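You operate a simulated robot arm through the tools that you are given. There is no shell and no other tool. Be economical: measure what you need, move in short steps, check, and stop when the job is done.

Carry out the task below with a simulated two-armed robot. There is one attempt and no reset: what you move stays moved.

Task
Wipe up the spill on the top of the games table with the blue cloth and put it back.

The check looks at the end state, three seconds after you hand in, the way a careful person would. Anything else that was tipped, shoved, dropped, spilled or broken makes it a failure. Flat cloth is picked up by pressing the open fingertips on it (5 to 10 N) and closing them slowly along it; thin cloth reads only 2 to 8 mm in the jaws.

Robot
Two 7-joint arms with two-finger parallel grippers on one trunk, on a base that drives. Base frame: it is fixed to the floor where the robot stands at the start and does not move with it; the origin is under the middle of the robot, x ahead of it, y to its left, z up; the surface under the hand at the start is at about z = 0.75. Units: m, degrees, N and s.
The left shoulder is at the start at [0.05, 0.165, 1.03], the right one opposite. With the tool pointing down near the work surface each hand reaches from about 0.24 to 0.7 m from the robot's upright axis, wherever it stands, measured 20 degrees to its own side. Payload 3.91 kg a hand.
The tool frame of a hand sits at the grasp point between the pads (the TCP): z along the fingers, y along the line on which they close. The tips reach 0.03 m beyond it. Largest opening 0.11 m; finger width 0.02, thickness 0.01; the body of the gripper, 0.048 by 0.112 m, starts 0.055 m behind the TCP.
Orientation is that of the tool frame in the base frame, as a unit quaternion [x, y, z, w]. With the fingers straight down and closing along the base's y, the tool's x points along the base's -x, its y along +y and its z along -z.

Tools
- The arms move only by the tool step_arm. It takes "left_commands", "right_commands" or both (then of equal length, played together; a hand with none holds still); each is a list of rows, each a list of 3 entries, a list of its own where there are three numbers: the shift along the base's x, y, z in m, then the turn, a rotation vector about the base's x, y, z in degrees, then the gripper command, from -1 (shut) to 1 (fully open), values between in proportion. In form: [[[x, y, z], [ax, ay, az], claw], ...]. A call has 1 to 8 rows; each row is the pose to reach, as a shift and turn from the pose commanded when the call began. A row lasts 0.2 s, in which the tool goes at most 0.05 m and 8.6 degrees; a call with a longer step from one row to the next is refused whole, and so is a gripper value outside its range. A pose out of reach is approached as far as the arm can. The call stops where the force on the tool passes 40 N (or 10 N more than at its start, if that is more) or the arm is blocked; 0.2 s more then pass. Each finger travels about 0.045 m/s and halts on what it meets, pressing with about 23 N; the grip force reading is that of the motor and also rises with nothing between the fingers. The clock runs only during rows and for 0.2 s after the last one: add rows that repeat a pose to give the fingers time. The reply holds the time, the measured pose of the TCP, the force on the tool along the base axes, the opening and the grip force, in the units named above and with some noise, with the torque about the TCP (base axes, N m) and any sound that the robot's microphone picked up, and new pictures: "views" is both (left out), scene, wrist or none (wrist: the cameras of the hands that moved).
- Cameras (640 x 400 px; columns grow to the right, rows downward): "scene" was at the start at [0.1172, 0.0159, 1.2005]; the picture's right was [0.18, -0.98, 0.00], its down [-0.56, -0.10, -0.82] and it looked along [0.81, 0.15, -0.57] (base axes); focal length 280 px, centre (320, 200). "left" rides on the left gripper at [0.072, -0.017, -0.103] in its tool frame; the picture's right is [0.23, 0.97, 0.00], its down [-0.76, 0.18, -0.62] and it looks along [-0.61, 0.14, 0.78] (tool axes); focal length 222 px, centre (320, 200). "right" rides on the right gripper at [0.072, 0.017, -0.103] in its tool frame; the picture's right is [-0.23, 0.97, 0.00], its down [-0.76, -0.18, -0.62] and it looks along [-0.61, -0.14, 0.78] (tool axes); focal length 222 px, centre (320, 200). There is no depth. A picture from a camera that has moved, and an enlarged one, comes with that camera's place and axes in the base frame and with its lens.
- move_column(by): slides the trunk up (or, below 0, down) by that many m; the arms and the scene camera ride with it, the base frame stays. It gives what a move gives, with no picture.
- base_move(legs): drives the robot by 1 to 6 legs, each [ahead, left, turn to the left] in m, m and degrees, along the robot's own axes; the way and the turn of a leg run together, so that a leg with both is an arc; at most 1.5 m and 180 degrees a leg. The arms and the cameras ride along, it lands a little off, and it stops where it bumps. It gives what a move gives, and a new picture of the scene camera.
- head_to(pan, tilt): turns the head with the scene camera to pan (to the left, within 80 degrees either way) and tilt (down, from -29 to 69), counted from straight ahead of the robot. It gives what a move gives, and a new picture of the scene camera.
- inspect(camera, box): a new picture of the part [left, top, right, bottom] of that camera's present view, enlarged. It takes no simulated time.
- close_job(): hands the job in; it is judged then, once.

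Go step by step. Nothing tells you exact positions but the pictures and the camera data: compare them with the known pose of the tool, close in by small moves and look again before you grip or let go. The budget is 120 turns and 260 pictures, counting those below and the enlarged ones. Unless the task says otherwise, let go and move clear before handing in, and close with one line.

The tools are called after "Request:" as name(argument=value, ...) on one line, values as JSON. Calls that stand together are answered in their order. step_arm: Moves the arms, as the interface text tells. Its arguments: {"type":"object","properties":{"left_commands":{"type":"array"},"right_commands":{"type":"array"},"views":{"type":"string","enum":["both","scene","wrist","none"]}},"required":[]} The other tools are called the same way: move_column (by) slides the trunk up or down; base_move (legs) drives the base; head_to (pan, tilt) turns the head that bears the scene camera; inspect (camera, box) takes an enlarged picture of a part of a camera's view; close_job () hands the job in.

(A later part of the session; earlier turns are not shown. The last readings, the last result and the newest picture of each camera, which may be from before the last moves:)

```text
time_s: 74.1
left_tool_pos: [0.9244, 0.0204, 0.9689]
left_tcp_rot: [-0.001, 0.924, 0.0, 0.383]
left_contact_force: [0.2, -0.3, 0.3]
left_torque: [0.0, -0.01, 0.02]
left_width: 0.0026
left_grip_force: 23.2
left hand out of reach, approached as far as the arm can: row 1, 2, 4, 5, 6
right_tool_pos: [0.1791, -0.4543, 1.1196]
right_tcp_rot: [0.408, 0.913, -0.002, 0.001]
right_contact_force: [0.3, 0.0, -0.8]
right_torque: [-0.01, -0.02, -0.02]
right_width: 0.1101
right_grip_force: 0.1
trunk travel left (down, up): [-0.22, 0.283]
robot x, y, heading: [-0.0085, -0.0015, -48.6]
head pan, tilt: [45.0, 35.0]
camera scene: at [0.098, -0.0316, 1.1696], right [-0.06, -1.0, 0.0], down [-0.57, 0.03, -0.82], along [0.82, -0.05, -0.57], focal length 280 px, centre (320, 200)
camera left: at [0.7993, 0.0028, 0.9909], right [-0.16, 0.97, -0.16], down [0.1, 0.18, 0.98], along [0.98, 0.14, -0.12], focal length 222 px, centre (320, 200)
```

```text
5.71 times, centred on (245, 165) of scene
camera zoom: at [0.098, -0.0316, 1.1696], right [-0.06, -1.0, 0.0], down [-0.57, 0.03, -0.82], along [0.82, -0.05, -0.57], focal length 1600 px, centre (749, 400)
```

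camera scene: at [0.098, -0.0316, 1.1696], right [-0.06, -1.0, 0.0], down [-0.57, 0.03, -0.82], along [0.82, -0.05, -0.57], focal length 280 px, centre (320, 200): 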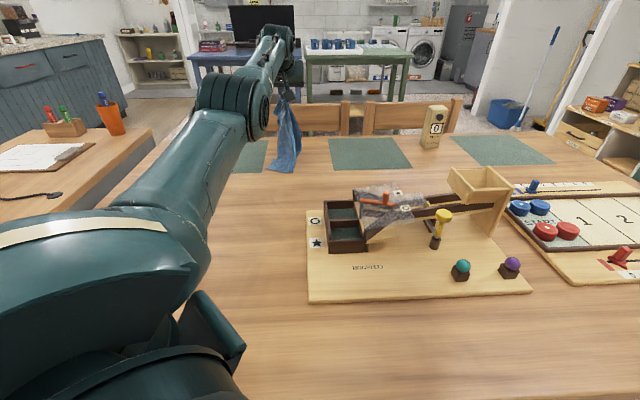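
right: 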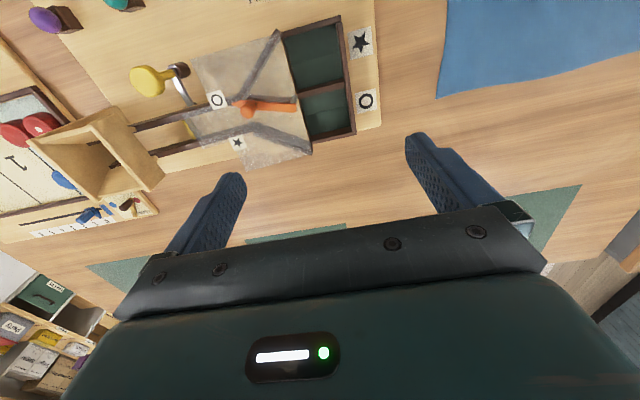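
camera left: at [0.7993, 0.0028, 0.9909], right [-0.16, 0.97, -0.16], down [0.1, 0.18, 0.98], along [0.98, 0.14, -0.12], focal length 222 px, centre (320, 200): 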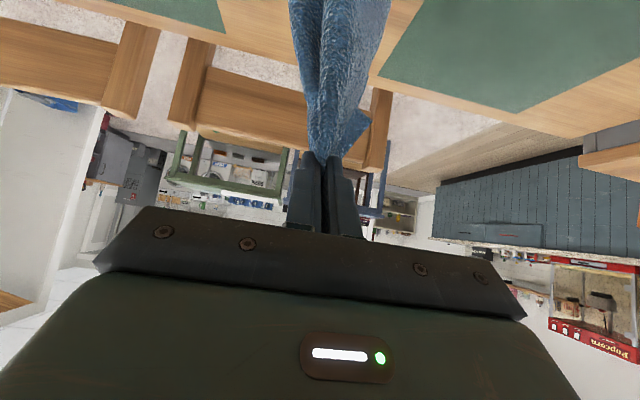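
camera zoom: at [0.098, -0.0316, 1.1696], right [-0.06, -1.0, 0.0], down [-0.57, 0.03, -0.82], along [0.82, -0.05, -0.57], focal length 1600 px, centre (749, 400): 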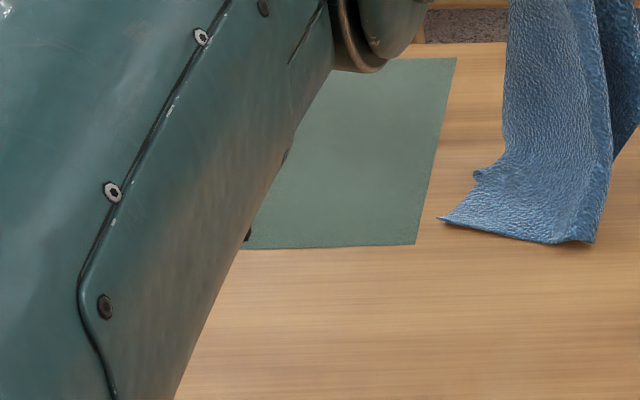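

The wrist view shows the mat with no shine. I'll enlarge it.

Request:
inspect(camera="left", box=[360, 0, 640, 140])

Request:
step_arm(left_commands=[[[-0.03, -0.01, 0.01], [0, 7, 0], -1], [[-0.06, -0.02, 0.02], [0, 14, 0], -1], [[-0.09, -0.03, 0.03], [0, 21, 0], -1], [[-0.12, -0.04, 0.04], [0, 28, 0], -1], [[-0.15, -0.05, 0.05], [0, 35, 0], -1], [[-0.17, -0.06, 0.06], [0, 40, 0], -1]], views="both")

```text
2.29 times, centred on (500, 70) of left
camera zoom: at [0.7993, 0.0028, 0.9909], right [-0.16, 0.97, -0.16], down [0.1, 0.18, 0.98], along [0.98, 0.14, -0.12], focal length 508 px, centre (-91, 497)
```

zoom: 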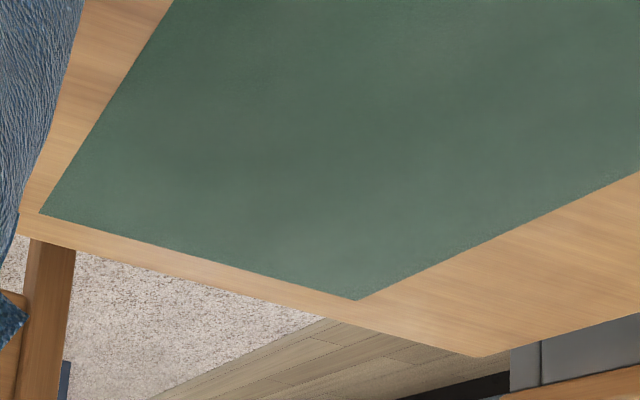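

```text
time_s: 75.5
left_tool_pos: [0.7544, -0.0411, 1.0289]
left_tcp_rot: [0.0, 0.999, 0.001, 0.044]
left_contact_force: [0.2, 0.3, -0.4]
left_torque: [-0.01, -0.03, -0.03]
left_width: 0.0023
left_grip_force: 22.7
right_tool_pos: [0.1775, -0.4545, 1.119]
right_tcp_rot: [0.407, 0.914, -0.001, 0.001]
right_contact_force: [-0.6, 0.3, -0.7]
right_torque: [0.0, -0.01, 0.02]
right_width: 0.1097
right_grip_force: 0.1
trunk travel left (down, up): [-0.22, 0.283]
robot x, y, heading: [-0.0077, -0.0088, -48.4]
head pan, tilt: [45.0, 35.0]
camera scene: at [0.0975, -0.0317, 1.1697], right [-0.06, -1.0, 0.0], down [-0.57, 0.03, -0.82], along [0.82, -0.05, -0.57], focal length 280 px, centre (320, 200)
camera left: at [0.6725, -0.058, 1.1267], right [-0.23, 0.97, -0.02], down [0.7, 0.18, 0.69], along [0.67, 0.14, -0.73], focal length 222 px, centre (320, 200)
```

scene: 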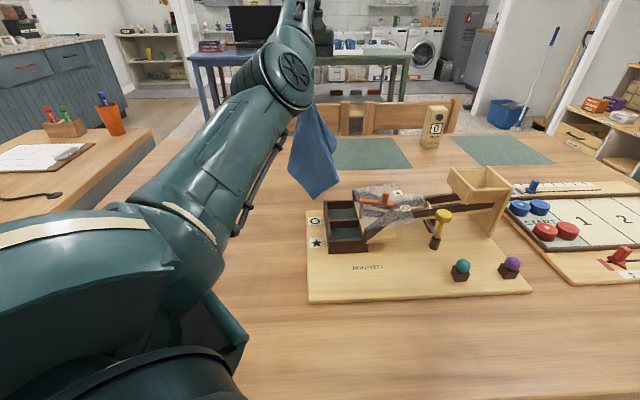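
left: 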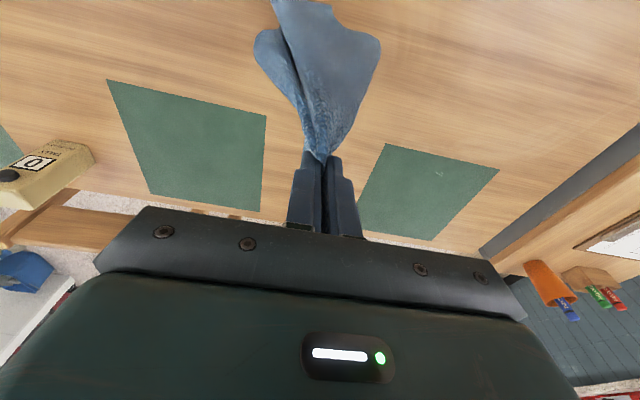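

The hand came back in a good posture. A faint mark remains at (435,175) on the mat, so I'll enlarge it.

Request:
inspect(camera="left", box=[350, 135, 510, 245])

Request:
inspect(camera="left", box=[100, 75, 280, 215])

```text
3.64 times, centred on (430, 190) of left
camera zoom: at [0.6725, -0.058, 1.1267], right [-0.23, 0.97, -0.02], down [0.7, 0.18, 0.69], along [0.67, 0.14, -0.73], focal length 808 px, centre (-80, 236)
```

zoom: 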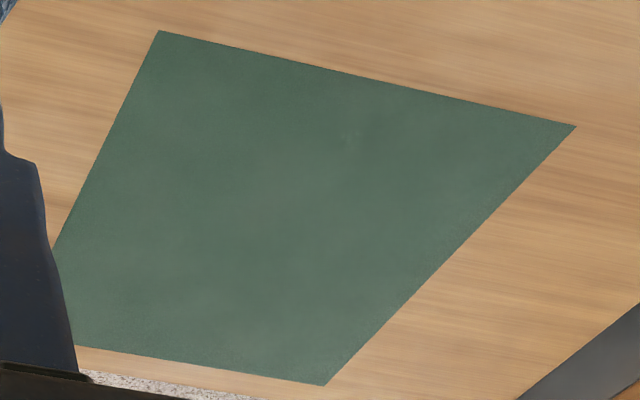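

```text
2.86 times, centred on (190, 145) of left
camera zoom: at [0.6725, -0.058, 1.1267], right [-0.23, 0.97, -0.02], down [0.7, 0.18, 0.69], along [0.67, 0.14, -0.73], focal length 635 px, centre (691, 357)
```

zoom: 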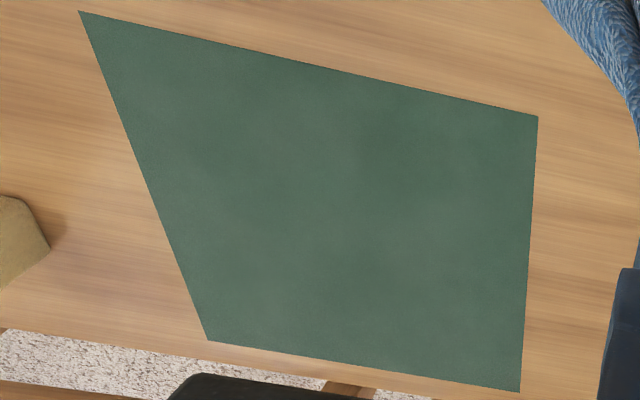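

There may be a tiny residue near (0.885, 0.233). I'll look closer.

Request:
inspect(camera="left", box=[415, 155, 465, 190])

```text
11.43 times, centred on (440, 172) of left
camera zoom: at [0.6725, -0.058, 1.1267], right [-0.23, 0.97, -0.02], down [0.7, 0.18, 0.69], along [0.67, 0.14, -0.73], focal length 2538 px, centre (-1051, 514)
```

zoom: 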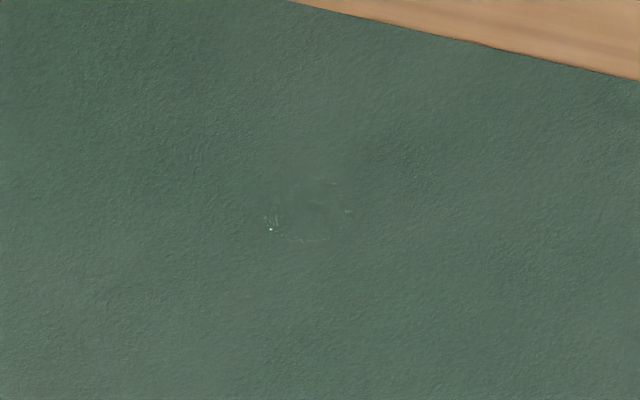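

A thin residue about 1.5 cm across is left at (0.885, 0.234). I'll go back with less tilt, so the fingertips land right on it.

Request:
step_arm(left_commands=[[[0.015, 0.03, -0.01], [0, -3, 0], -1], [[0.03, 0.06, -0.02], [0, -6, 0], -1], [[0.045, 0.09, -0.03], [0, -9, 0], -1], [[0.06, 0.12, -0.04], [0, -12, 0], -1], [[0.075, 0.15, -0.05], [0, -15, 0], -1], [[0.09, 0.18, -0.06], [0, -18, 0], -1], [[0.105, 0.22, -0.08], [0, -20, 0], -1], [[0.12, 0.25, -0.1], [0, -22, 0], -1]], views="none")

Request:
step_arm(left_commands=[[[0.0, 0.01, -0.03], [0, 0, 0], -1], [[0.0, 0.02, -0.06], [0, 0, 0], -1], [[0.0, 0.02, -0.09], [0, 0, 0], -1], [[0.0, 0.02, -0.11], [0, 0, 0], -1]], views="wrist")

```text
time_s: 77.3
left_tool_pos: [0.8767, 0.2092, 0.9303]
left_tcp_rot: [-0.001, 0.972, -0.001, 0.235]
left_contact_force: [-0.6, 0.7, -0.1]
left_torque: [0.01, 0.01, 0.03]
left_width: 0.0026
left_grip_force: 23.1
right_tool_pos: [0.1785, -0.4534, 1.1193]
right_tcp_rot: [0.407, 0.913, -0.001, 0.0]
right_contact_force: [-0.5, -0.4, -0.2]
right_torque: [0.04, -0.04, 0.01]
right_width: 0.1101
right_grip_force: 0.1
trunk travel left (down, up): [-0.22, 0.283]
robot x, y, heading: [-0.009, -0.005, -48.4]
head pan, tilt: [45.0, 35.0]
```

```text
time_s: 78.3
left_tool_pos: [0.8769, 0.2287, 0.8189]
left_tcp_rot: [-0.001, 0.972, -0.001, 0.235]
left_contact_force: [0.5, 0.1, -0.2]
left_torque: [0.0, 0.0, -0.02]
left_width: 0.0024
left_grip_force: 23.1
right_tool_pos: [0.1786, -0.4538, 1.1187]
right_tcp_rot: [0.407, 0.913, -0.001, 0.001]
right_contact_force: [0.4, 0.1, 0.2]
right_torque: [0.01, 0.0, 0.0]
right_width: 0.1099
right_grip_force: 0.1
trunk travel left (down, up): [-0.22, 0.283]
robot x, y, heading: [-0.0119, -0.0068, -48.1]
head pan, tilt: [45.0, 35.0]
camera left: at [0.7634, 0.2118, 0.8784], right [-0.2, 0.97, -0.11], down [0.39, 0.18, 0.9], along [0.9, 0.14, -0.42], focal length 222 px, centre (320, 200)
```

left: 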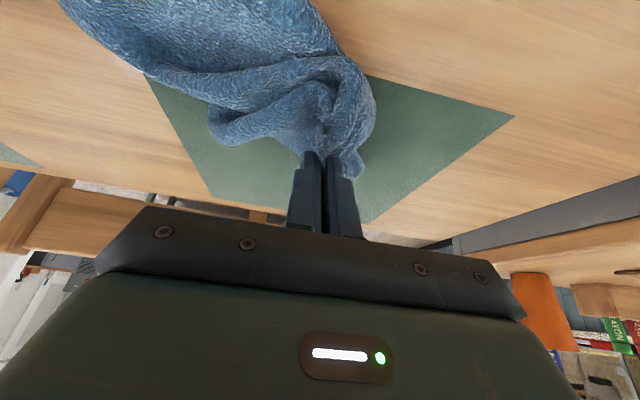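

Now I'm over the residue. I'll press and rub in a small cross pattern.

Request:
step_arm(left_commands=[[[0.0, 0.005, -0.02], [0, 0, 0], -1], [[0.0, 0.005, -0.036], [0, 0, 0], -1], [[0.0, 0.005, -0.042], [0, 0, 0], -1], [[0.0, 0.03, -0.042], [0, 0, 0], -1], [[0.0, 0.005, -0.042], [0, 0, 0], -1], [[0.0, -0.025, -0.042], [0, 0, 0], -1], [[0.0, 0.005, -0.042], [0, 0, 0], -1]], views="none")

Request:
step_arm(left_commands=[[[0.02, 0, 0], [0, 0, 0], -1], [[0.02, 0.03, 0], [0, 0, 0], -1], [[0.02, -0.03, 0], [0, 0, 0], -1], [[0.0, -0.03, 0], [0, 0, 0], -1], [[-0.02, 0.0, 0], [0, 0, 0], -1], [[-0.02, 0.03, 0], [0, 0, 0], -1], [[-0.02, -0.01, 0], [0, 0, 0], -1], [[0.0, 0, 0], [0, 0, 0], -1]], views="none")

```text
time_s: 79.9
left_tool_pos: [0.8765, 0.2271, 0.7845]
left_tcp_rot: [0.001, 0.97, -0.004, 0.242]
left_contact_force: [2.5, -12.6, 30.0]
left_torque: [-0.5, -0.23, -0.09]
left_width: 0.0025
left_grip_force: 23.0
left hand out of reach, approached as far as the arm can: row 4, 6
right_tool_pos: [0.174, -0.4566, 1.1196]
right_tcp_rot: [0.408, 0.913, 0.001, 0.003]
right_contact_force: [0.0, 0.0, -0.1]
right_torque: [0.0, 0.0, -0.03]
right_width: 0.1097
right_grip_force: 0.0
trunk travel left (down, up): [-0.22, 0.283]
robot x, y, heading: [-0.0069, -0.0052, -48.6]
head pan, tilt: [45.0, 35.0]
```

```text
refused: row 3 steps farther than a row can; nothing moved
```

Pressing 30 N is more than needed. I'll ease up 3 mm and continue rubbing in smaller steps.

Request:
step_arm(left_commands=[[[0.01, 0, 0.003], [0, 0, 0], -1], [[0.015, 0.025, 0.003], [0, 0, 0], -1], [[0.015, 0, 0.003], [0, 0, 0], -1], [[0.01, -0.025, 0.003], [0, 0, 0], -1], [[-0.015, -0.02, 0.003], [0, 0, 0], -1], [[-0.02, 0.01, 0.003], [0, 0, 0], -1], [[-0.01, 0.03, 0.003], [0, 0, 0], -1], [[0.0, 0.0, 0.003], [0, 0, 0], -1]], views="none")

Request:
step_arm(left_commands=[[[0.0, 0, 0.03], [0, 0, 0], -1], [[0.0, -0.01, 0.07], [0, 0, 0], -1], [[0, -0.03, 0.11], [0, 0, 0], -1], [[0, -0.06, 0.14], [0, 0, 0], -1], [[0, -0.1, 0.16], [0, 0, 0], -1], [[-0.02, -0.14, 0.18], [0, 4, 0], -1], [[-0.05, -0.18, 0.2], [0, 10, 0], -1], [[-0.08, -0.22, 0.22], [0, 16, 0], -1]], views="none")

Request:
step_arm(left_commands=[[[-0.02, -0.02, 0.01], [0, 4, 0], -1], [[-0.04, -0.05, 0.02], [0, 6, 0], -1]], views="wrist")

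```text
time_s: 81.7
left_tool_pos: [0.8733, 0.2402, 0.7848]
left_tcp_rot: [-0.002, 0.972, 0.004, 0.236]
left_contact_force: [-2.0, 9.5, 23.9]
left_torque: [0.26, -0.04, 0.05]
left_width: 0.0021
left_grip_force: 22.7
left hand out of reach, approached as far as the arm can: row 1, 2, 3, 4, 5, 6, 7
right_tool_pos: [0.1778, -0.4533, 1.1193]
right_tcp_rot: [0.407, 0.913, 0.0, 0.002]
right_contact_force: [0.2, -0.9, -0.2]
right_torque: [0.01, -0.03, -0.01]
right_width: 0.1099
right_grip_force: 0.1
trunk travel left (down, up): [-0.22, 0.283]
robot x, y, heading: [-0.0106, -0.0059, -48.2]
head pan, tilt: [45.0, 35.0]
```

```text
refused: row 7 steps farther than a row can; nothing moved
```

```text
time_s: 82.3
left_tool_pos: [0.8676, 0.1874, 0.7985]
left_tcp_rot: [0.0, 0.984, -0.001, 0.18]
left_contact_force: [-0.4, 0.3, 0.9]
left_torque: [0.02, 0.01, -0.04]
left_width: 0.0023
left_grip_force: 23.0
left hand out of reach, approached as far as the arm can: row 1, 2
right_tool_pos: [0.1785, -0.4544, 1.1189]
right_tcp_rot: [0.408, 0.913, -0.001, 0.001]
right_contact_force: [-0.4, 0.5, -0.5]
right_torque: [-0.02, 0.0, 0.0]
right_width: 0.1101
right_grip_force: 0.1
trunk travel left (down, up): [-0.22, 0.283]
robot x, y, heading: [-0.012, -0.004, -48.2]
head pan, tilt: [45.0, 35.0]
camera left: at [0.7613, 0.1703, 0.8694], right [-0.21, 0.97, -0.08], down [0.49, 0.18, 0.85], along [0.84, 0.14, -0.52], focal length 222 px, centre (320, 200)
```

left: 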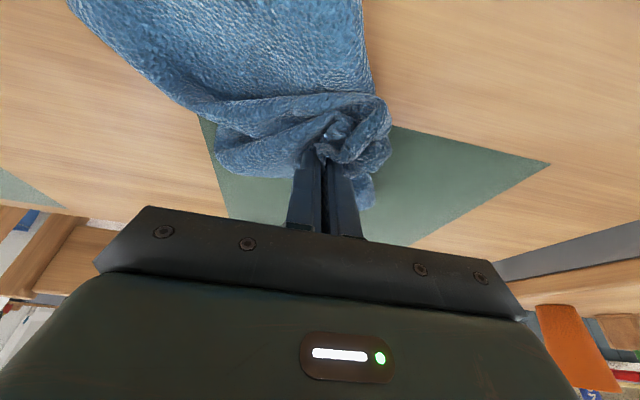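

Now I'll lift and move away to check the mat.

Request:
step_arm(left_commands=[[[0.0, 0, 0.03], [0, -3, 0], -1], [[0.02, -0.01, 0.07], [0, -6, 0], -1], [[0.03, -0.03, 0.11], [0, -8, 0], -1], [[0.03, -0.06, 0.14], [0, -8, 0], -1], [[0.02, -0.1, 0.16], [0, -8, 0], -1], [[0, -0.14, 0.18], [0, -4, 0], -1], [[-0.03, -0.17, 0.19], [0, 2, 0], -1], [[-0.06, -0.2, 0.21], [0, 8, 0], -1]], views="none")

Request:
step_arm(left_commands=[[[-0.02, -0.02, 0.01], [0, 4, 0], -1], [[-0.05, -0.04, 0.02], [0, 8, 0], -1]], views="wrist")

```text
time_s: 84.1
left_tool_pos: [0.8046, -0.0112, 1.0089]
left_tcp_rot: [0.0, 0.993, 0.0, 0.114]
left_contact_force: [0.6, 0.6, -0.1]
left_torque: [0.04, -0.01, -0.01]
left_width: 0.0025
left_grip_force: 23.0
left hand out of reach, approached as far as the arm can: row 1, 3, 4, 5, 6, 8
right_tool_pos: [0.1785, -0.4541, 1.1184]
right_tcp_rot: [0.407, 0.913, -0.001, 0.001]
right_contact_force: [-0.6, -0.2, 0.0]
right_torque: [0.01, -0.02, 0.01]
right_width: 0.11
right_grip_force: 0.1
trunk travel left (down, up): [-0.22, 0.283]
robot x, y, heading: [-0.0131, -0.0031, -48.5]
head pan, tilt: [45.0, 35.0]
```

```text
time_s: 84.7
left_tool_pos: [0.7588, -0.0482, 1.0285]
left_tcp_rot: [-0.001, 0.999, 0.0, 0.053]
left_contact_force: [-0.1, 0.9, -0.5]
left_torque: [0.0, 0.03, -0.02]
left_width: 0.0025
left_grip_force: 22.9
left hand out of reach, approached as far as the arm can: row 2
right_tool_pos: [0.1795, -0.4554, 1.1189]
right_tcp_rot: [0.407, 0.913, 0.0, 0.001]
right_contact_force: [0.0, -0.6, 1.1]
right_torque: [0.03, -0.01, 0.0]
right_width: 0.1102
right_grip_force: 0.1
trunk travel left (down, up): [-0.22, 0.283]
robot x, y, heading: [-0.0133, -0.0064, -48.5]
head pan, tilt: [45.0, 35.0]
camera left: at [0.6752, -0.0658, 1.124], right [-0.23, 0.97, -0.02], down [0.69, 0.18, 0.7], along [0.69, 0.14, -0.71], focal length 222 px, centre (320, 200)
```

left: 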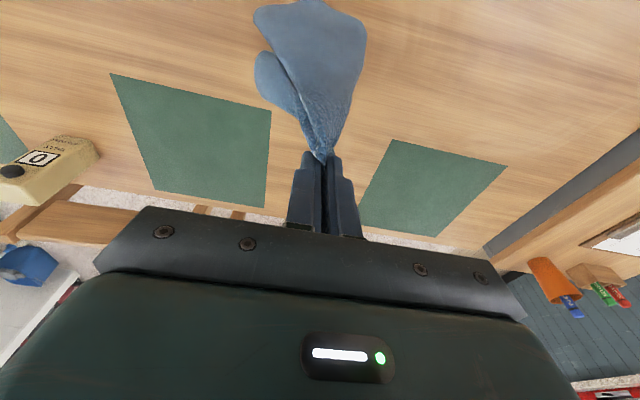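

Request:
inspect(camera="left", box=[410, 145, 480, 194])

Request:
inspect(camera="left", box=[360, 180, 440, 236])

```text
8.16 times, centred on (445, 170) of left
camera zoom: at [0.6752, -0.0658, 1.124], right [-0.23, 0.97, -0.02], down [0.69, 0.18, 0.7], along [0.69, 0.14, -0.71], focal length 1813 px, centre (-700, 449)
```

zoom: 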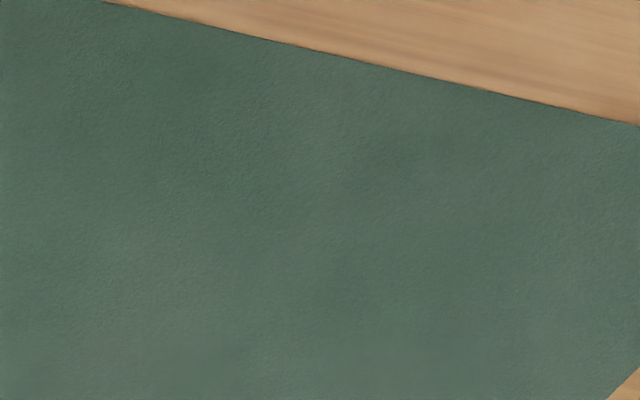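

```text
7.14 times, centred on (400, 208) of left
camera zoom: at [0.6752, -0.0658, 1.124], right [-0.23, 0.97, -0.02], down [0.69, 0.18, 0.7], along [0.69, 0.14, -0.71], focal length 1587 px, centre (-251, 143)
```

zoom: 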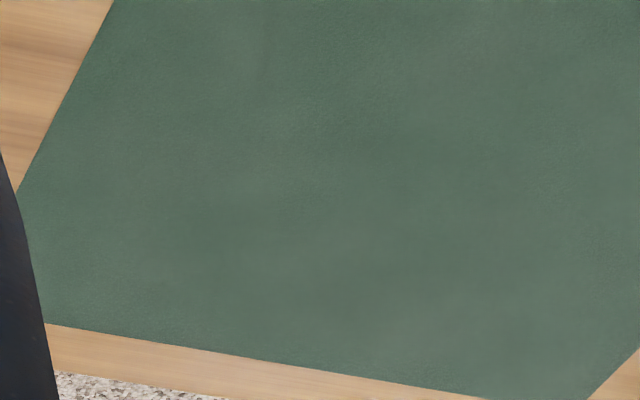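

The spill is gone. I'll back away from the table and turn back toward the cloth's original place.

Request:
base_move(legs=[[-0.034, -0.039, 0], [0, 0, 23]])

```text
time_s: 86.9
left_tool_pos: [0.6642, 0.2539, 1.0281]
left_tcp_rot: [-0.198, 0.979, 0.01, 0.053]
left_contact_force: [0.4, 0.3, -0.8]
left_torque: [0.0, 0.04, -0.03]
left_width: 0.0022
left_grip_force: 23.3
right_tool_pos: [0.2868, -0.3447, 1.1187]
right_tcp_rot: [0.217, 0.976, -0.001, 0.0]
right_contact_force: [-0.2, 0.0, -0.4]
right_torque: [0.0, 0.03, -0.01]
right_width: 0.1099
right_grip_force: 0.1
trunk travel left (down, up): [-0.22, 0.283]
robot x, y, heading: [-0.0625, -0.0042, -25.4]
head pan, tilt: [45.0, 35.0]
camera scene: at [0.0484, 0.012, 1.1696], right [0.33, -0.94, 0.0], down [-0.54, -0.19, -0.82], along [0.77, 0.27, -0.57], focal length 280 px, centre (320, 200)
```

scene: 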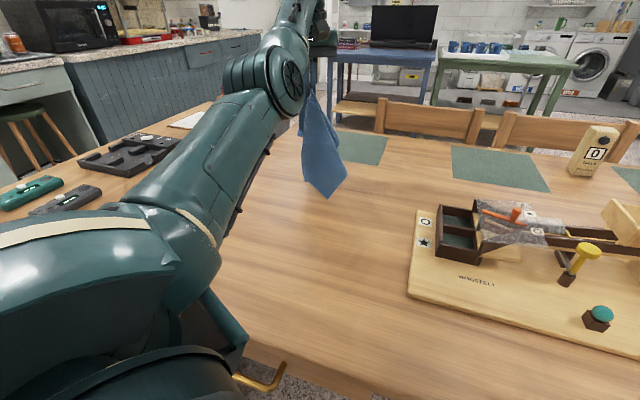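

Now I'll square the hand and bring the hanging cloth back over its original near edge.

Request:
step_arm(left_commands=[[[-0.0, -0.01, 0], [0, 1.5, -6], -1], [[-0.01, -0.02, 0], [0, 3, -12], -1], [[-0.02, -0.04, 0.0], [0, 4.5, -18], -1], [[-0.04, -0.05, 0.0], [-1, 6, -23], -1], [[-0.07, -0.06, 0.0], [-1, 6, -23], -1], [[-0.1, -0.065, 0.0], [-1, 6, -23], -1], [[-0.13, -0.065, 0.0], [-1, 6, -23], -1]], views="scene")

```text
time_s: 88.5
left_tool_pos: [0.534, 0.1894, 1.0273]
left_tcp_rot: [0.002, 1.0, 0.001, 0.001]
left_contact_force: [0.1, 0.2, 0.2]
left_torque: [0.02, -0.03, 0.0]
left_width: 0.0024
left_grip_force: 23.0
right_tool_pos: [0.2864, -0.3453, 1.1191]
right_tcp_rot: [0.218, 0.976, 0.0, 0.001]
right_contact_force: [0.2, 0.5, 0.6]
right_torque: [-0.05, 0.02, 0.0]
right_width: 0.1099
right_grip_force: 0.1
trunk travel left (down, up): [-0.22, 0.283]
robot x, y, heading: [-0.0586, -0.0051, -25.3]
head pan, tilt: [45.0, 35.0]
camera scene: at [0.0482, 0.0118, 1.1697], right [0.33, -0.94, 0.0], down [-0.54, -0.19, -0.82], along [0.77, 0.27, -0.57], focal length 280 px, centre (320, 200)
```

scene: 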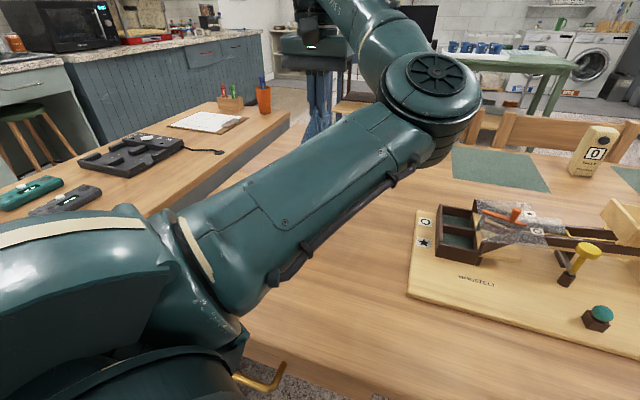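

The elbow is now on the inside but well above the table. I'll continue retracting carefully.

Request:
step_arm(left_commands=[[[-0.03, 0, 0], [0, 0, 0], -1], [[-0.06, 0, 0], [0, 0, 0], -1], [[-0.09, 0, 0.0], [0, 0, 0], -1], [[-0.12, 0, 0], [0, 0, 0], -1]], views="both")

```text
time_s: 89.5
left_tool_pos: [0.4181, 0.1977, 1.0282]
left_tcp_rot: [0.001, 1.0, 0.001, 0.001]
left_contact_force: [-0.2, 0.6, -1.0]
left_torque: [0.02, 0.01, 0.01]
left_width: 0.0025
left_grip_force: 22.9
left hand out of reach, approached as far as the arm can: row 4
right_tool_pos: [0.2863, -0.3459, 1.119]
right_tcp_rot: [0.217, 0.976, 0.0, 0.001]
right_contact_force: [0.3, 1.2, 0.1]
right_torque: [0.03, 0.03, -0.02]
right_width: 0.1098
right_grip_force: 0.0
trunk travel left (down, up): [-0.22, 0.283]
robot x, y, heading: [-0.0596, -0.0024, -25.5]
head pan, tilt: [45.0, 35.0]
camera scene: at [0.0484, 0.0121, 1.1697], right [0.33, -0.94, 0.0], down [-0.54, -0.19, -0.82], along [0.77, 0.27, -0.57], focal length 280 px, centre (320, 200)
camera left: at [0.345, 0.1815, 1.132], right [-0.22, 0.97, 0.0], down [0.76, 0.17, 0.63], along [0.61, 0.14, -0.78], focal length 222 px, centre (320, 200)
```

scene: 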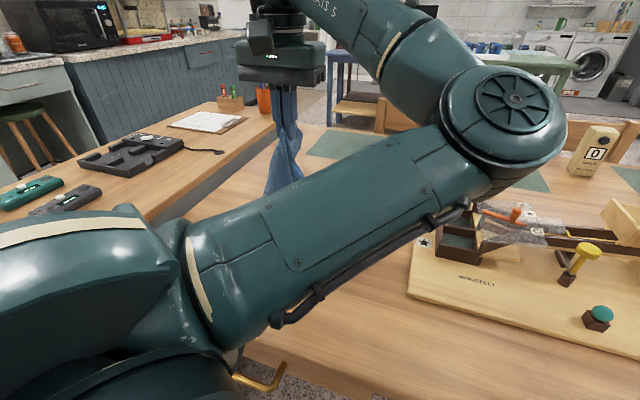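
left: 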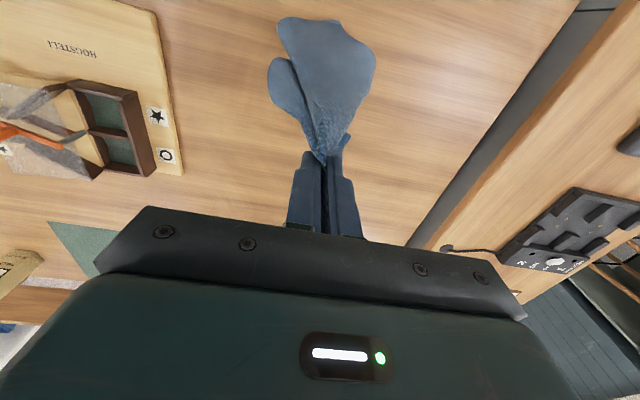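

The retraction stops at x≈0.42 in this elbow posture. I'll turn to face straight ahead, then stretch and retract once to bring the elbow back outside.

Request:
base_move(legs=[[0, 0, 22]])

```text
time_s: 91.1
left_tool_pos: [0.3064, 0.364, 1.0278]
left_tcp_rot: [-0.19, 0.982, 0.001, 0.0]
left_contact_force: [0.0, 0.3, -0.1]
left_torque: [-0.01, 0.05, -0.04]
left_width: 0.0022
left_grip_force: 22.9
right_tool_pos: [0.3901, -0.19, 1.1197]
right_tcp_rot: [0.027, 1.0, -0.002, 0.001]
right_contact_force: [0.1, -0.1, 0.0]
right_torque: [0.01, 0.01, 0.02]
right_width: 0.1099
right_grip_force: 0.1
trunk travel left (down, up): [-0.22, 0.283]
robot x, y, heading: [-0.0642, -0.0051, -3.6]
head pan, tilt: [45.0, 35.0]
camera scene: at [0.034, 0.052, 1.1696], right [0.66, -0.75, 0.0], down [-0.43, -0.38, -0.82], along [0.61, 0.54, -0.57], focal length 280 px, centre (320, 200)
```

scene: 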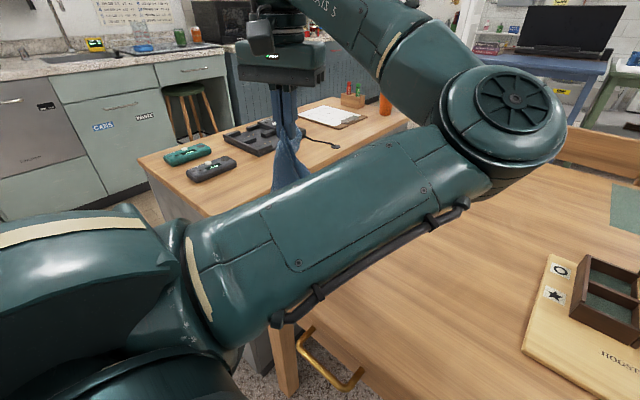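

I'll extend forward over the empty table, in two calls.

Request:
step_arm(left_commands=[[[0.045, 0, 0], [0, 0, -3], -1], [[0.09, -0.01, 0], [0, 0, -6], -1], [[0.135, -0.02, 0], [0, 0, -9], -1], [[0.18, -0.03, 0], [0, 0, -12], -1], [[0.22, -0.04, 0], [0, 0, -15], -1], [[0.26, -0.05, 0], [0, 0, -18], -1], [[0.3, -0.06, 0], [0, 0, -21], -1], [[0.34, -0.08, 0], [0, 0, -23], -1]], views="none")

Request:
step_arm(left_commands=[[[0.01, -0.005, -0.0], [0, -7, 0], -1], [[0.03, -0.01, -0.01], [0, -14, 0], -1], [[0.05, -0.02, -0.02], [0, -21, 0], -1], [[0.07, -0.03, -0.03], [0, -28, 0], -1], [[0.09, -0.04, -0.04], [0, -35, 0], -1], [[0.11, -0.05, -0.06], [0, -42, 0], -1], [[0.13, -0.06, -0.08], [0, -45, 0], -1]], views="scene")

```text
time_s: 92.9
left_tool_pos: [0.5748, 0.278, 1.0133]
left_tcp_rot: [0.003, 1.0, 0.0, 0.002]
left_contact_force: [0.3, 0.0, -0.1]
left_torque: [0.02, 0.0, 0.01]
left_width: 0.0022
left_grip_force: 22.8
left hand out of reach, approached as far as the arm can: row 7, 8
right_tool_pos: [0.39, -0.1899, 1.119]
right_tcp_rot: [0.027, 1.0, 0.0, 0.001]
right_contact_force: [0.2, -1.0, 0.1]
right_torque: [0.01, 0.01, 0.0]
right_width: 0.1099
right_grip_force: 0.1
trunk travel left (down, up): [-0.22, 0.283]
robot x, y, heading: [-0.0612, -0.0045, -3.5]
head pan, tilt: [45.0, 35.0]
```

```text
time_s: 94.5
left_tool_pos: [0.7056, 0.2204, 0.9309]
left_tcp_rot: [0.007, 0.923, 0.004, 0.384]
left_contact_force: [-0.1, -0.3, 0.0]
left_torque: [-0.01, 0.02, 0.05]
left_width: 0.0026
left_grip_force: 23.4
right_tool_pos: [0.3901, -0.1874, 1.1192]
right_tcp_rot: [0.027, 1.0, -0.001, 0.0]
right_contact_force: [0.3, -0.1, 0.5]
right_torque: [-0.01, -0.01, -0.03]
right_width: 0.1099
right_grip_force: 0.1
trunk travel left (down, up): [-0.22, 0.283]
robot x, y, heading: [-0.0621, -0.0043, -3.5]
head pan, tilt: [45.0, 35.0]
camera scene: at [0.0342, 0.052, 1.1696], right [0.66, -0.75, 0.0], down [-0.43, -0.38, -0.82], along [0.61, 0.54, -0.57], focal length 280 px, centre (320, 200)
```

scene: 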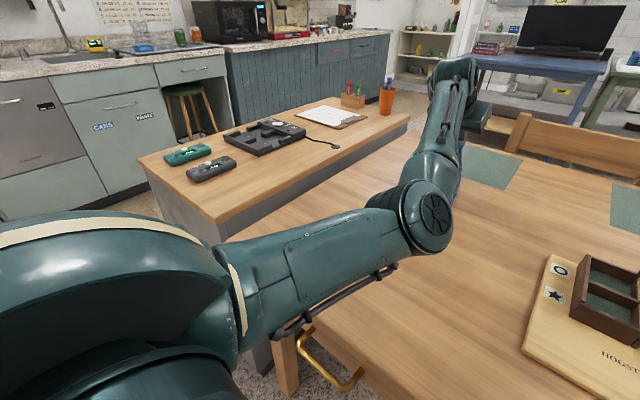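

I'll extend a bit more until nearly straight, then retract toward +y and up.

Request:
step_arm(left_commands=[[[0.03, 0.0, 0.0], [0, 0, 0], -1], [[0.06, 0.0, 0.0], [0, 0, 0], -1], [[0.09, 0.0, 0.0], [0, 0, 0], -1], [[0.11, 0.0, 0.0], [0, 0, 0], -1]], views="none")

Request:
step_arm(left_commands=[[[-0.03, 0.005, 0.02], [0, 6, 0], -1], [[-0.06, 0.01, 0.04], [0, 12, 0], -1], [[-0.09, 0.02, 0.06], [0, 18, 0], -1], [[-0.12, 0.03, 0.08], [0, 24, 0], -1], [[-0.15, 0.04, 0.1], [0, 30, 0], -1], [[-0.18, 0.05, 0.11], [0, 36, 0], -1], [[-0.21, 0.06, 0.11], [0, 42, 0], -1], [[-0.24, 0.07, 0.11], [0, 45, 0], -1]], views="scene")

```text
time_s: 95.5
left_tool_pos: [0.7445, 0.2209, 0.9319]
left_tcp_rot: [0.007, 0.923, 0.005, 0.384]
left_contact_force: [0.2, -0.3, -0.2]
left_torque: [-0.02, 0.01, 0.03]
left_width: 0.0026
left_grip_force: 23.2
left hand out of reach, approached as far as the arm can: row 2, 3, 4
right_tool_pos: [0.3896, -0.1887, 1.119]
right_tcp_rot: [0.027, 1.0, -0.001, 0.001]
right_contact_force: [0.3, 0.1, 0.5]
right_torque: [0.0, 0.02, 0.01]
right_width: 0.1101
right_grip_force: 0.1
trunk travel left (down, up): [-0.22, 0.283]
robot x, y, heading: [-0.0654, -0.0028, -3.5]
head pan, tilt: [45.0, 35.0]
```

```text
time_s: 97.3
left_tool_pos: [0.5024, 0.29, 1.0422]
left_tcp_rot: [0.009, 1.0, 0.0, 0.001]
left_contact_force: [0.6, 0.1, -0.4]
left_torque: [-0.03, -0.02, 0.02]
left_width: 0.0022
left_grip_force: 23.1
right_tool_pos: [0.3907, -0.1876, 1.1193]
right_tcp_rot: [0.028, 1.0, 0.0, 0.001]
right_contact_force: [-0.2, -0.2, -0.9]
right_torque: [0.02, 0.02, 0.02]
right_width: 0.11
right_grip_force: 0.0
trunk travel left (down, up): [-0.22, 0.283]
robot x, y, heading: [-0.0612, -0.0029, -3.7]
head pan, tilt: [45.0, 35.0]
camera scene: at [0.0339, 0.0519, 1.1697], right [0.66, -0.75, 0.0], down [-0.43, -0.38, -0.82], along [0.61, 0.54, -0.57], focal length 280 px, centre (320, 200)
```

scene: 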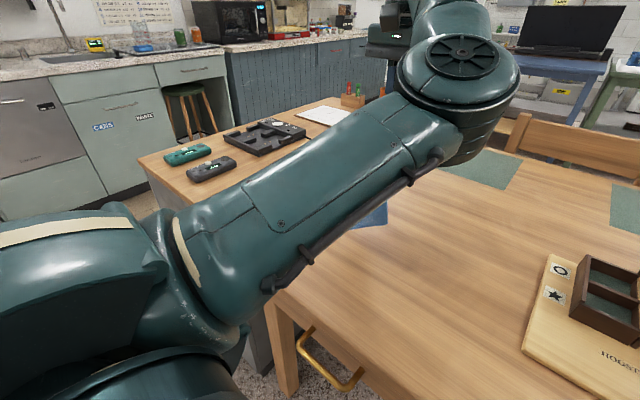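

The elbow is still inside, but the motion is free at this heading. I'll move the right hand aside for room and try to reach the laying-down start point.

Request:
step_arm(right_commands=[[[0, -0.04, 0.0], [0, 0, 0], 1], [[0, -0.08, 0.0], [0, 0, 0], 1], [[0, -0.12, 0.0], [0, 0, 0], 1], [[0, -0.16, 0.0], [0, 0, 0], 1], [[0, -0.2, 0.0], [0, 0, 0], 1]], views="none")

Request:
step_arm(left_commands=[[[-0.02, -0.02, 0], [0, 0, 0], -1], [[-0.04, -0.04, 0], [0, 0, 0], -1], [[-0.06, -0.06, 0], [0, 0, 0], -1], [[-0.08, -0.08, 0], [0, 0, 0], -1], [[-0.1, -0.1, 0], [0, 0, 0], -1], [[-0.13, -0.1, 0], [0, 0, 0], -1]], views="both")

```text
time_s: 98.5
left_tool_pos: [0.5023, 0.2911, 1.042]
left_tcp_rot: [0.008, 1.0, 0.0, 0.0]
left_contact_force: [-0.1, -0.9, -1.0]
left_torque: [0.0, 0.01, 0.03]
left_width: 0.0024
left_grip_force: 22.8
right_tool_pos: [0.3897, -0.3888, 1.1196]
right_tcp_rot: [0.027, 1.0, 0.0, 0.0]
right_contact_force: [0.7, 0.5, -0.4]
right_torque: [-0.02, 0.0, 0.04]
right_width: 0.1103
right_grip_force: 0.1
trunk travel left (down, up): [-0.22, 0.283]
robot x, y, heading: [-0.0627, -0.0014, -3.5]
head pan, tilt: [45.0, 35.0]
```

```text
time_s: 99.9
left_tool_pos: [0.4725, 0.271, 1.0578]
left_tcp_rot: [0.008, 1.0, 0.001, 0.001]
left_contact_force: [0.4, 0.1, -0.1]
left_torque: [-0.01, -0.01, 0.06]
left_width: 0.0023
left_grip_force: 23.0
left hand out of reach, approached as far as the arm can: row 2, 3, 4, 5, 6
right_tool_pos: [0.3894, -0.388, 1.1197]
right_tcp_rot: [0.027, 1.0, 0.0, 0.002]
right_contact_force: [0.3, 0.9, -0.6]
right_torque: [0.02, 0.01, 0.01]
right_width: 0.11
right_grip_force: 0.1
trunk travel left (down, up): [-0.22, 0.283]
robot x, y, heading: [-0.0576, -0.0069, -3.4]
head pan, tilt: [45.0, 35.0]
camera scene: at [0.0341, 0.0519, 1.1696], right [0.66, -0.75, 0.0], down [-0.43, -0.38, -0.82], along [0.61, 0.54, -0.57], focal length 280 px, centre (320, 200)
camera left: at [0.3986, 0.2553, 1.1615], right [-0.21, 0.98, 0.0], down [0.76, 0.16, 0.62], along [0.61, 0.13, -0.78], focal length 222 px, centre (320, 200)
```

scene: 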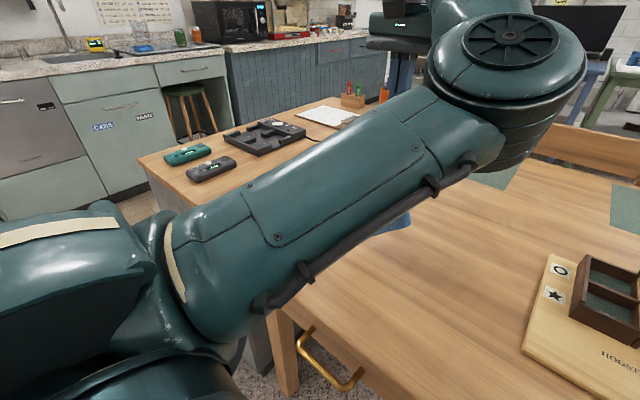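
left: 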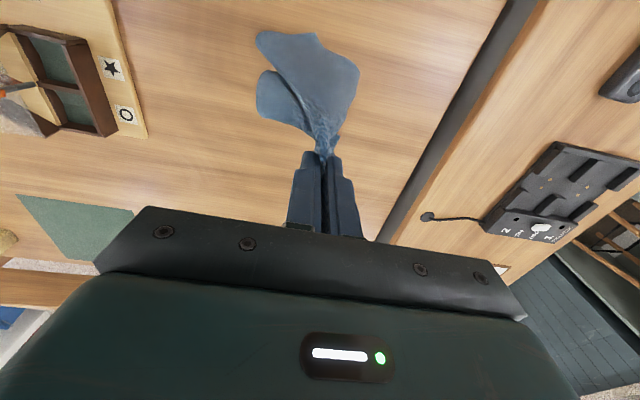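

In this elbow posture the hand can't get closer at this heading, but it could at -25°. I'll turn back there with the hand held left, then back the base up a little to get the needed offset.

Request:
step_arm(left_commands=[[[-0.0, 0.03, -0.01], [0, 0, 0], -1], [[-0.02, 0.06, -0.02], [0, 0, 4], -1], [[-0.05, 0.08, -0.03], [0, 0, 8], -1], [[-0.08, 0.09, -0.03], [0, 0, 12], -1], [[-0.11, 0.09, -0.03], [0, 0, 16], -1], [[-0.14, 0.09, -0.03], [0, 0, 22], -1]], views="none")

Request:
base_move(legs=[[0, 0, -22]])

```text
time_s: 101.3
left_tool_pos: [0.3335, 0.3598, 1.0267]
left_tcp_rot: [-0.182, 0.983, 0.0, 0.001]
left_contact_force: [0.0, 0.3, 0.2]
left_torque: [0.03, 0.04, 0.0]
left_width: 0.0025
left_grip_force: 23.3
right_tool_pos: [0.388, -0.3901, 1.1195]
right_tcp_rot: [0.027, 1.0, -0.001, 0.001]
right_contact_force: [-0.4, -0.3, 0.5]
right_torque: [0.01, 0.0, 0.01]
right_width: 0.1101
right_grip_force: 0.1
trunk travel left (down, up): [-0.22, 0.283]
robot x, y, heading: [-0.0678, -0.0002, -3.4]
head pan, tilt: [45.0, 35.0]
```

```text
time_s: 102.9
left_tool_pos: [0.4412, 0.1869, 1.028]
left_tcp_rot: [0.008, 1.0, 0.001, 0.001]
left_contact_force: [0.3, 0.5, -0.3]
left_torque: [0.01, 0.01, 0.01]
left_width: 0.0025
left_grip_force: 23.0
right_tool_pos: [0.2141, -0.5296, 1.1192]
right_tcp_rot: [0.217, 0.976, 0.0, 0.001]
right_contact_force: [-0.3, 0.4, -0.4]
right_torque: [0.01, -0.01, 0.01]
right_width: 0.1099
right_grip_force: 0.1
trunk travel left (down, up): [-0.22, 0.283]
robot x, y, heading: [-0.0656, -0.0054, -25.3]
head pan, tilt: [45.0, 35.0]
camera scene: at [0.0482, 0.0122, 1.1697], right [0.34, -0.94, 0.0], down [-0.54, -0.19, -0.82], along [0.77, 0.28, -0.57], focal length 280 px, centre (320, 200)
```

scene: 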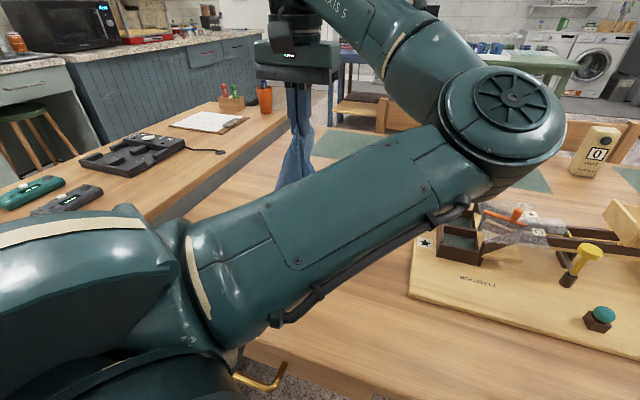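

Now I'll back the base 8 cm so the cloth hangs over its original near edge.

Request:
base_move(legs=[[-0.072, -0.034, 0]])

Request:
step_arm(left_commands=[[[0.0, 0.0, -0.02], [0, 0, 0], -1], [[0.0, 0.0, -0.04], [0, 0, 0], -1]], views="both")

```text
time_s: 103.9
left_tool_pos: [0.3605, 0.1867, 1.0265]
left_tcp_rot: [0.008, 1.0, 0.001, 0.001]
left_contact_force: [-0.5, -0.3, 0.1]
left_torque: [0.01, -0.02, 0.02]
left_width: 0.0024
left_grip_force: 23.1
right_tool_pos: [0.134, -0.5299, 1.1189]
right_tcp_rot: [0.216, 0.976, 0.0, 0.001]
right_contact_force: [-0.3, -0.4, 0.6]
right_torque: [0.01, -0.01, 0.01]
right_width: 0.11
right_grip_force: 0.0
trunk travel left (down, up): [-0.22, 0.283]
robot x, y, heading: [-0.1443, -0.0034, -25.2]
head pan, tilt: [45.0, 35.0]
camera scene: at [-0.0319, 0.0123, 1.1697], right [0.34, -0.94, 0.0], down [-0.54, -0.19, -0.82], along [0.77, 0.28, -0.57], focal length 280 px, centre (320, 200)
```

scene: 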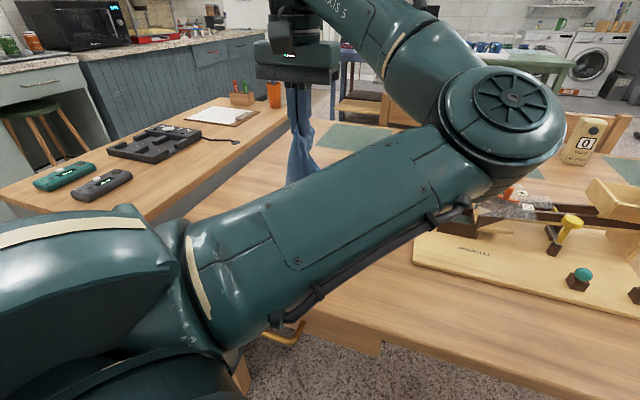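

```text
time_s: 104.5
left_tool_pos: [0.3626, 0.1885, 0.9857]
left_tcp_rot: [0.008, 1.0, 0.002, 0.001]
left_contact_force: [-0.7, 0.3, -0.3]
left_torque: [0.0, 0.0, 0.0]
left_width: 0.0023
left_grip_force: 22.9
right_tool_pos: [0.1335, -0.5292, 1.1195]
right_tcp_rot: [0.217, 0.976, -0.002, 0.001]
right_contact_force: [-0.1, -0.2, -0.3]
right_torque: [0.0, -0.02, 0.02]
right_width: 0.11
right_grip_force: 0.0
trunk travel left (down, up): [-0.22, 0.283]
robot x, y, heading: [-0.1414, -0.0039, -25.5]
head pan, tilt: [45.0, 35.0]
camera scene: at [-0.0313, 0.0123, 1.1697], right [0.34, -0.94, 0.0], down [-0.54, -0.19, -0.82], along [0.77, 0.28, -0.57], focal length 280 px, centre (320, 200)
camera left: at [0.2888, 0.1722, 1.0904], right [-0.21, 0.98, 0.0], down [0.76, 0.17, 0.63], along [0.61, 0.13, -0.78], focal length 222 px, centre (320, 200)
```

scene: 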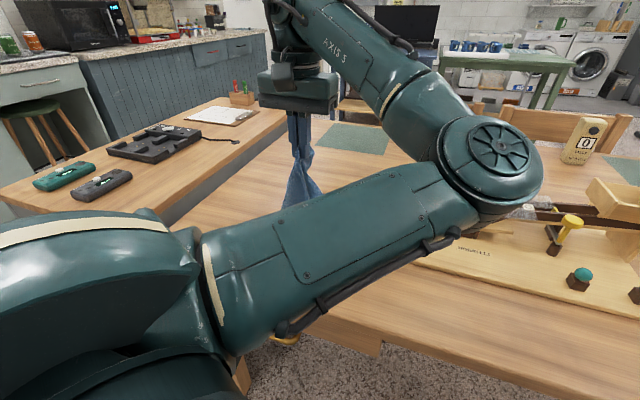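
left: 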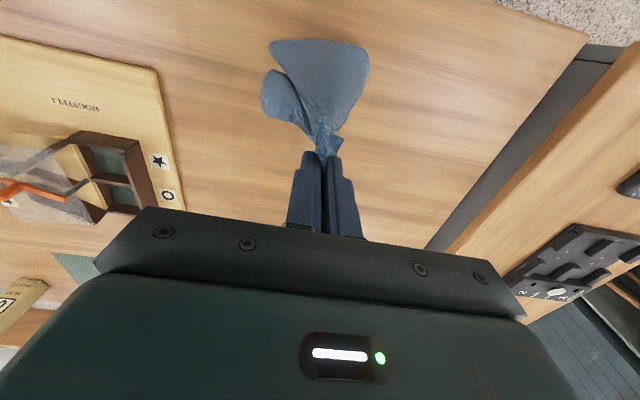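

The cloth's bottom edge is about to touch near x≈0.36. I'll lay it down by arcing forward and down.

Request:
step_arm(left_commands=[[[0.03, 0.0, -0.02], [0, 0, 0], -1], [[0.07, 0.0, -0.04], [0, 0, 0], -1], [[0.105, 0, -0.065], [0, 0, 0], -1], [[0.135, 0, -0.095], [0, 0, 0], -1], [[0.165, 0, -0.125], [0, 0, 0], -1]], views="both")

```text
time_s: 105.7
left_tool_pos: [0.5267, 0.1871, 0.8613]
left_tcp_rot: [0.007, 1.0, 0.001, 0.001]
left_contact_force: [0.2, 0.3, -0.3]
left_torque: [-0.02, -0.03, 0.05]
left_width: 0.0023
left_grip_force: 23.0
right_tool_pos: [0.1346, -0.5291, 1.1193]
right_tcp_rot: [0.217, 0.976, -0.001, 0.001]
right_contact_force: [0.1, 0.6, 0.9]
right_torque: [0.01, 0.02, 0.04]
right_width: 0.1101
right_grip_force: 0.2
trunk travel left (down, up): [-0.22, 0.283]
robot x, y, heading: [-0.1402, -0.0048, -25.1]
head pan, tilt: [45.0, 35.0]
camera scene: at [-0.0312, 0.0125, 1.1696], right [0.34, -0.94, 0.0], down [-0.54, -0.19, -0.82], along [0.77, 0.28, -0.57], focal length 280 px, centre (320, 200)
camera left: at [0.4532, 0.1716, 0.966], right [-0.21, 0.98, 0.0], down [0.76, 0.17, 0.62], along [0.61, 0.13, -0.78], focal length 222 px, centre (320, 200)
```

scene: 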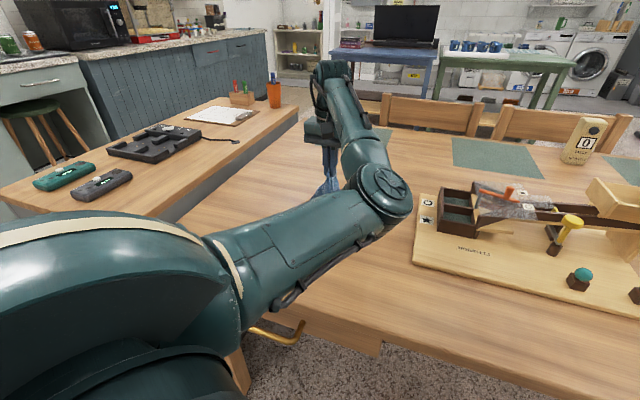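
left: 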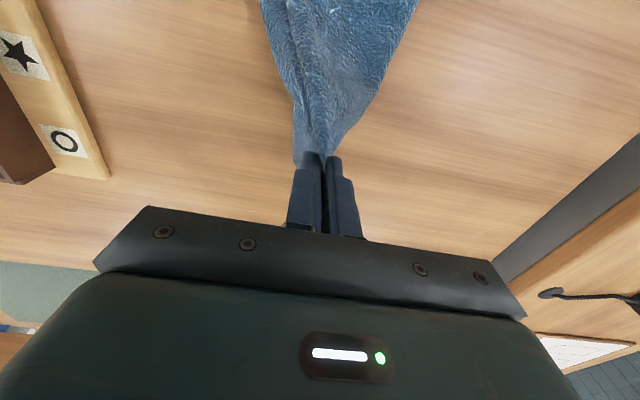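

The cloth is laying out nicely behind the hand. I'll continue down to the table.

Request:
step_arm(left_commands=[[[0.025, 0.0, -0.03], [0, 0, 0], -1], [[0.043, 0.0, -0.055], [0, 0, 0], -1], [[0.055, 0, -0.073], [0, 0, 0], -1]], views="wrist")

```text
time_s: 106.5
left_tool_pos: [0.5821, 0.1872, 0.7892]
left_tcp_rot: [0.008, 1.0, 0.0, 0.0]
left_contact_force: [-0.3, -0.5, 0.6]
left_torque: [-0.03, -0.02, -0.01]
left_width: 0.002
left_grip_force: 22.9
right_tool_pos: [0.1328, -0.5297, 1.1188]
right_tcp_rot: [0.217, 0.976, -0.001, 0.001]
right_contact_force: [0.9, -0.1, -0.2]
right_torque: [0.01, 0.0, 0.02]
right_width: 0.1098
right_grip_force: 0.1
trunk travel left (down, up): [-0.22, 0.283]
robot x, y, heading: [-0.1419, -0.0012, -25.2]
head pan, tilt: [45.0, 35.0]
camera left: at [0.5082, 0.1711, 0.8932], right [-0.21, 0.98, 0.0], down [0.76, 0.17, 0.63], along [0.61, 0.13, -0.78], focal length 222 px, centre (320, 200)
```

left: 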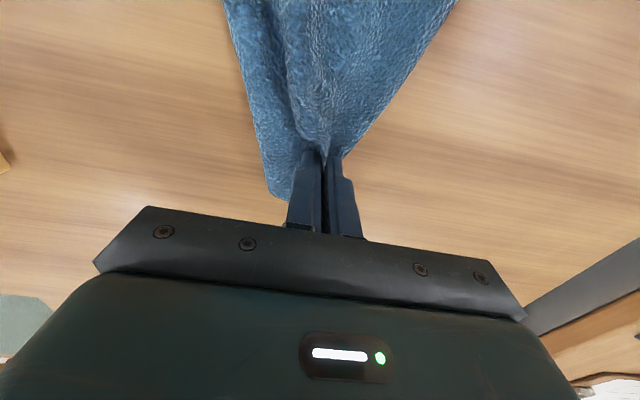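

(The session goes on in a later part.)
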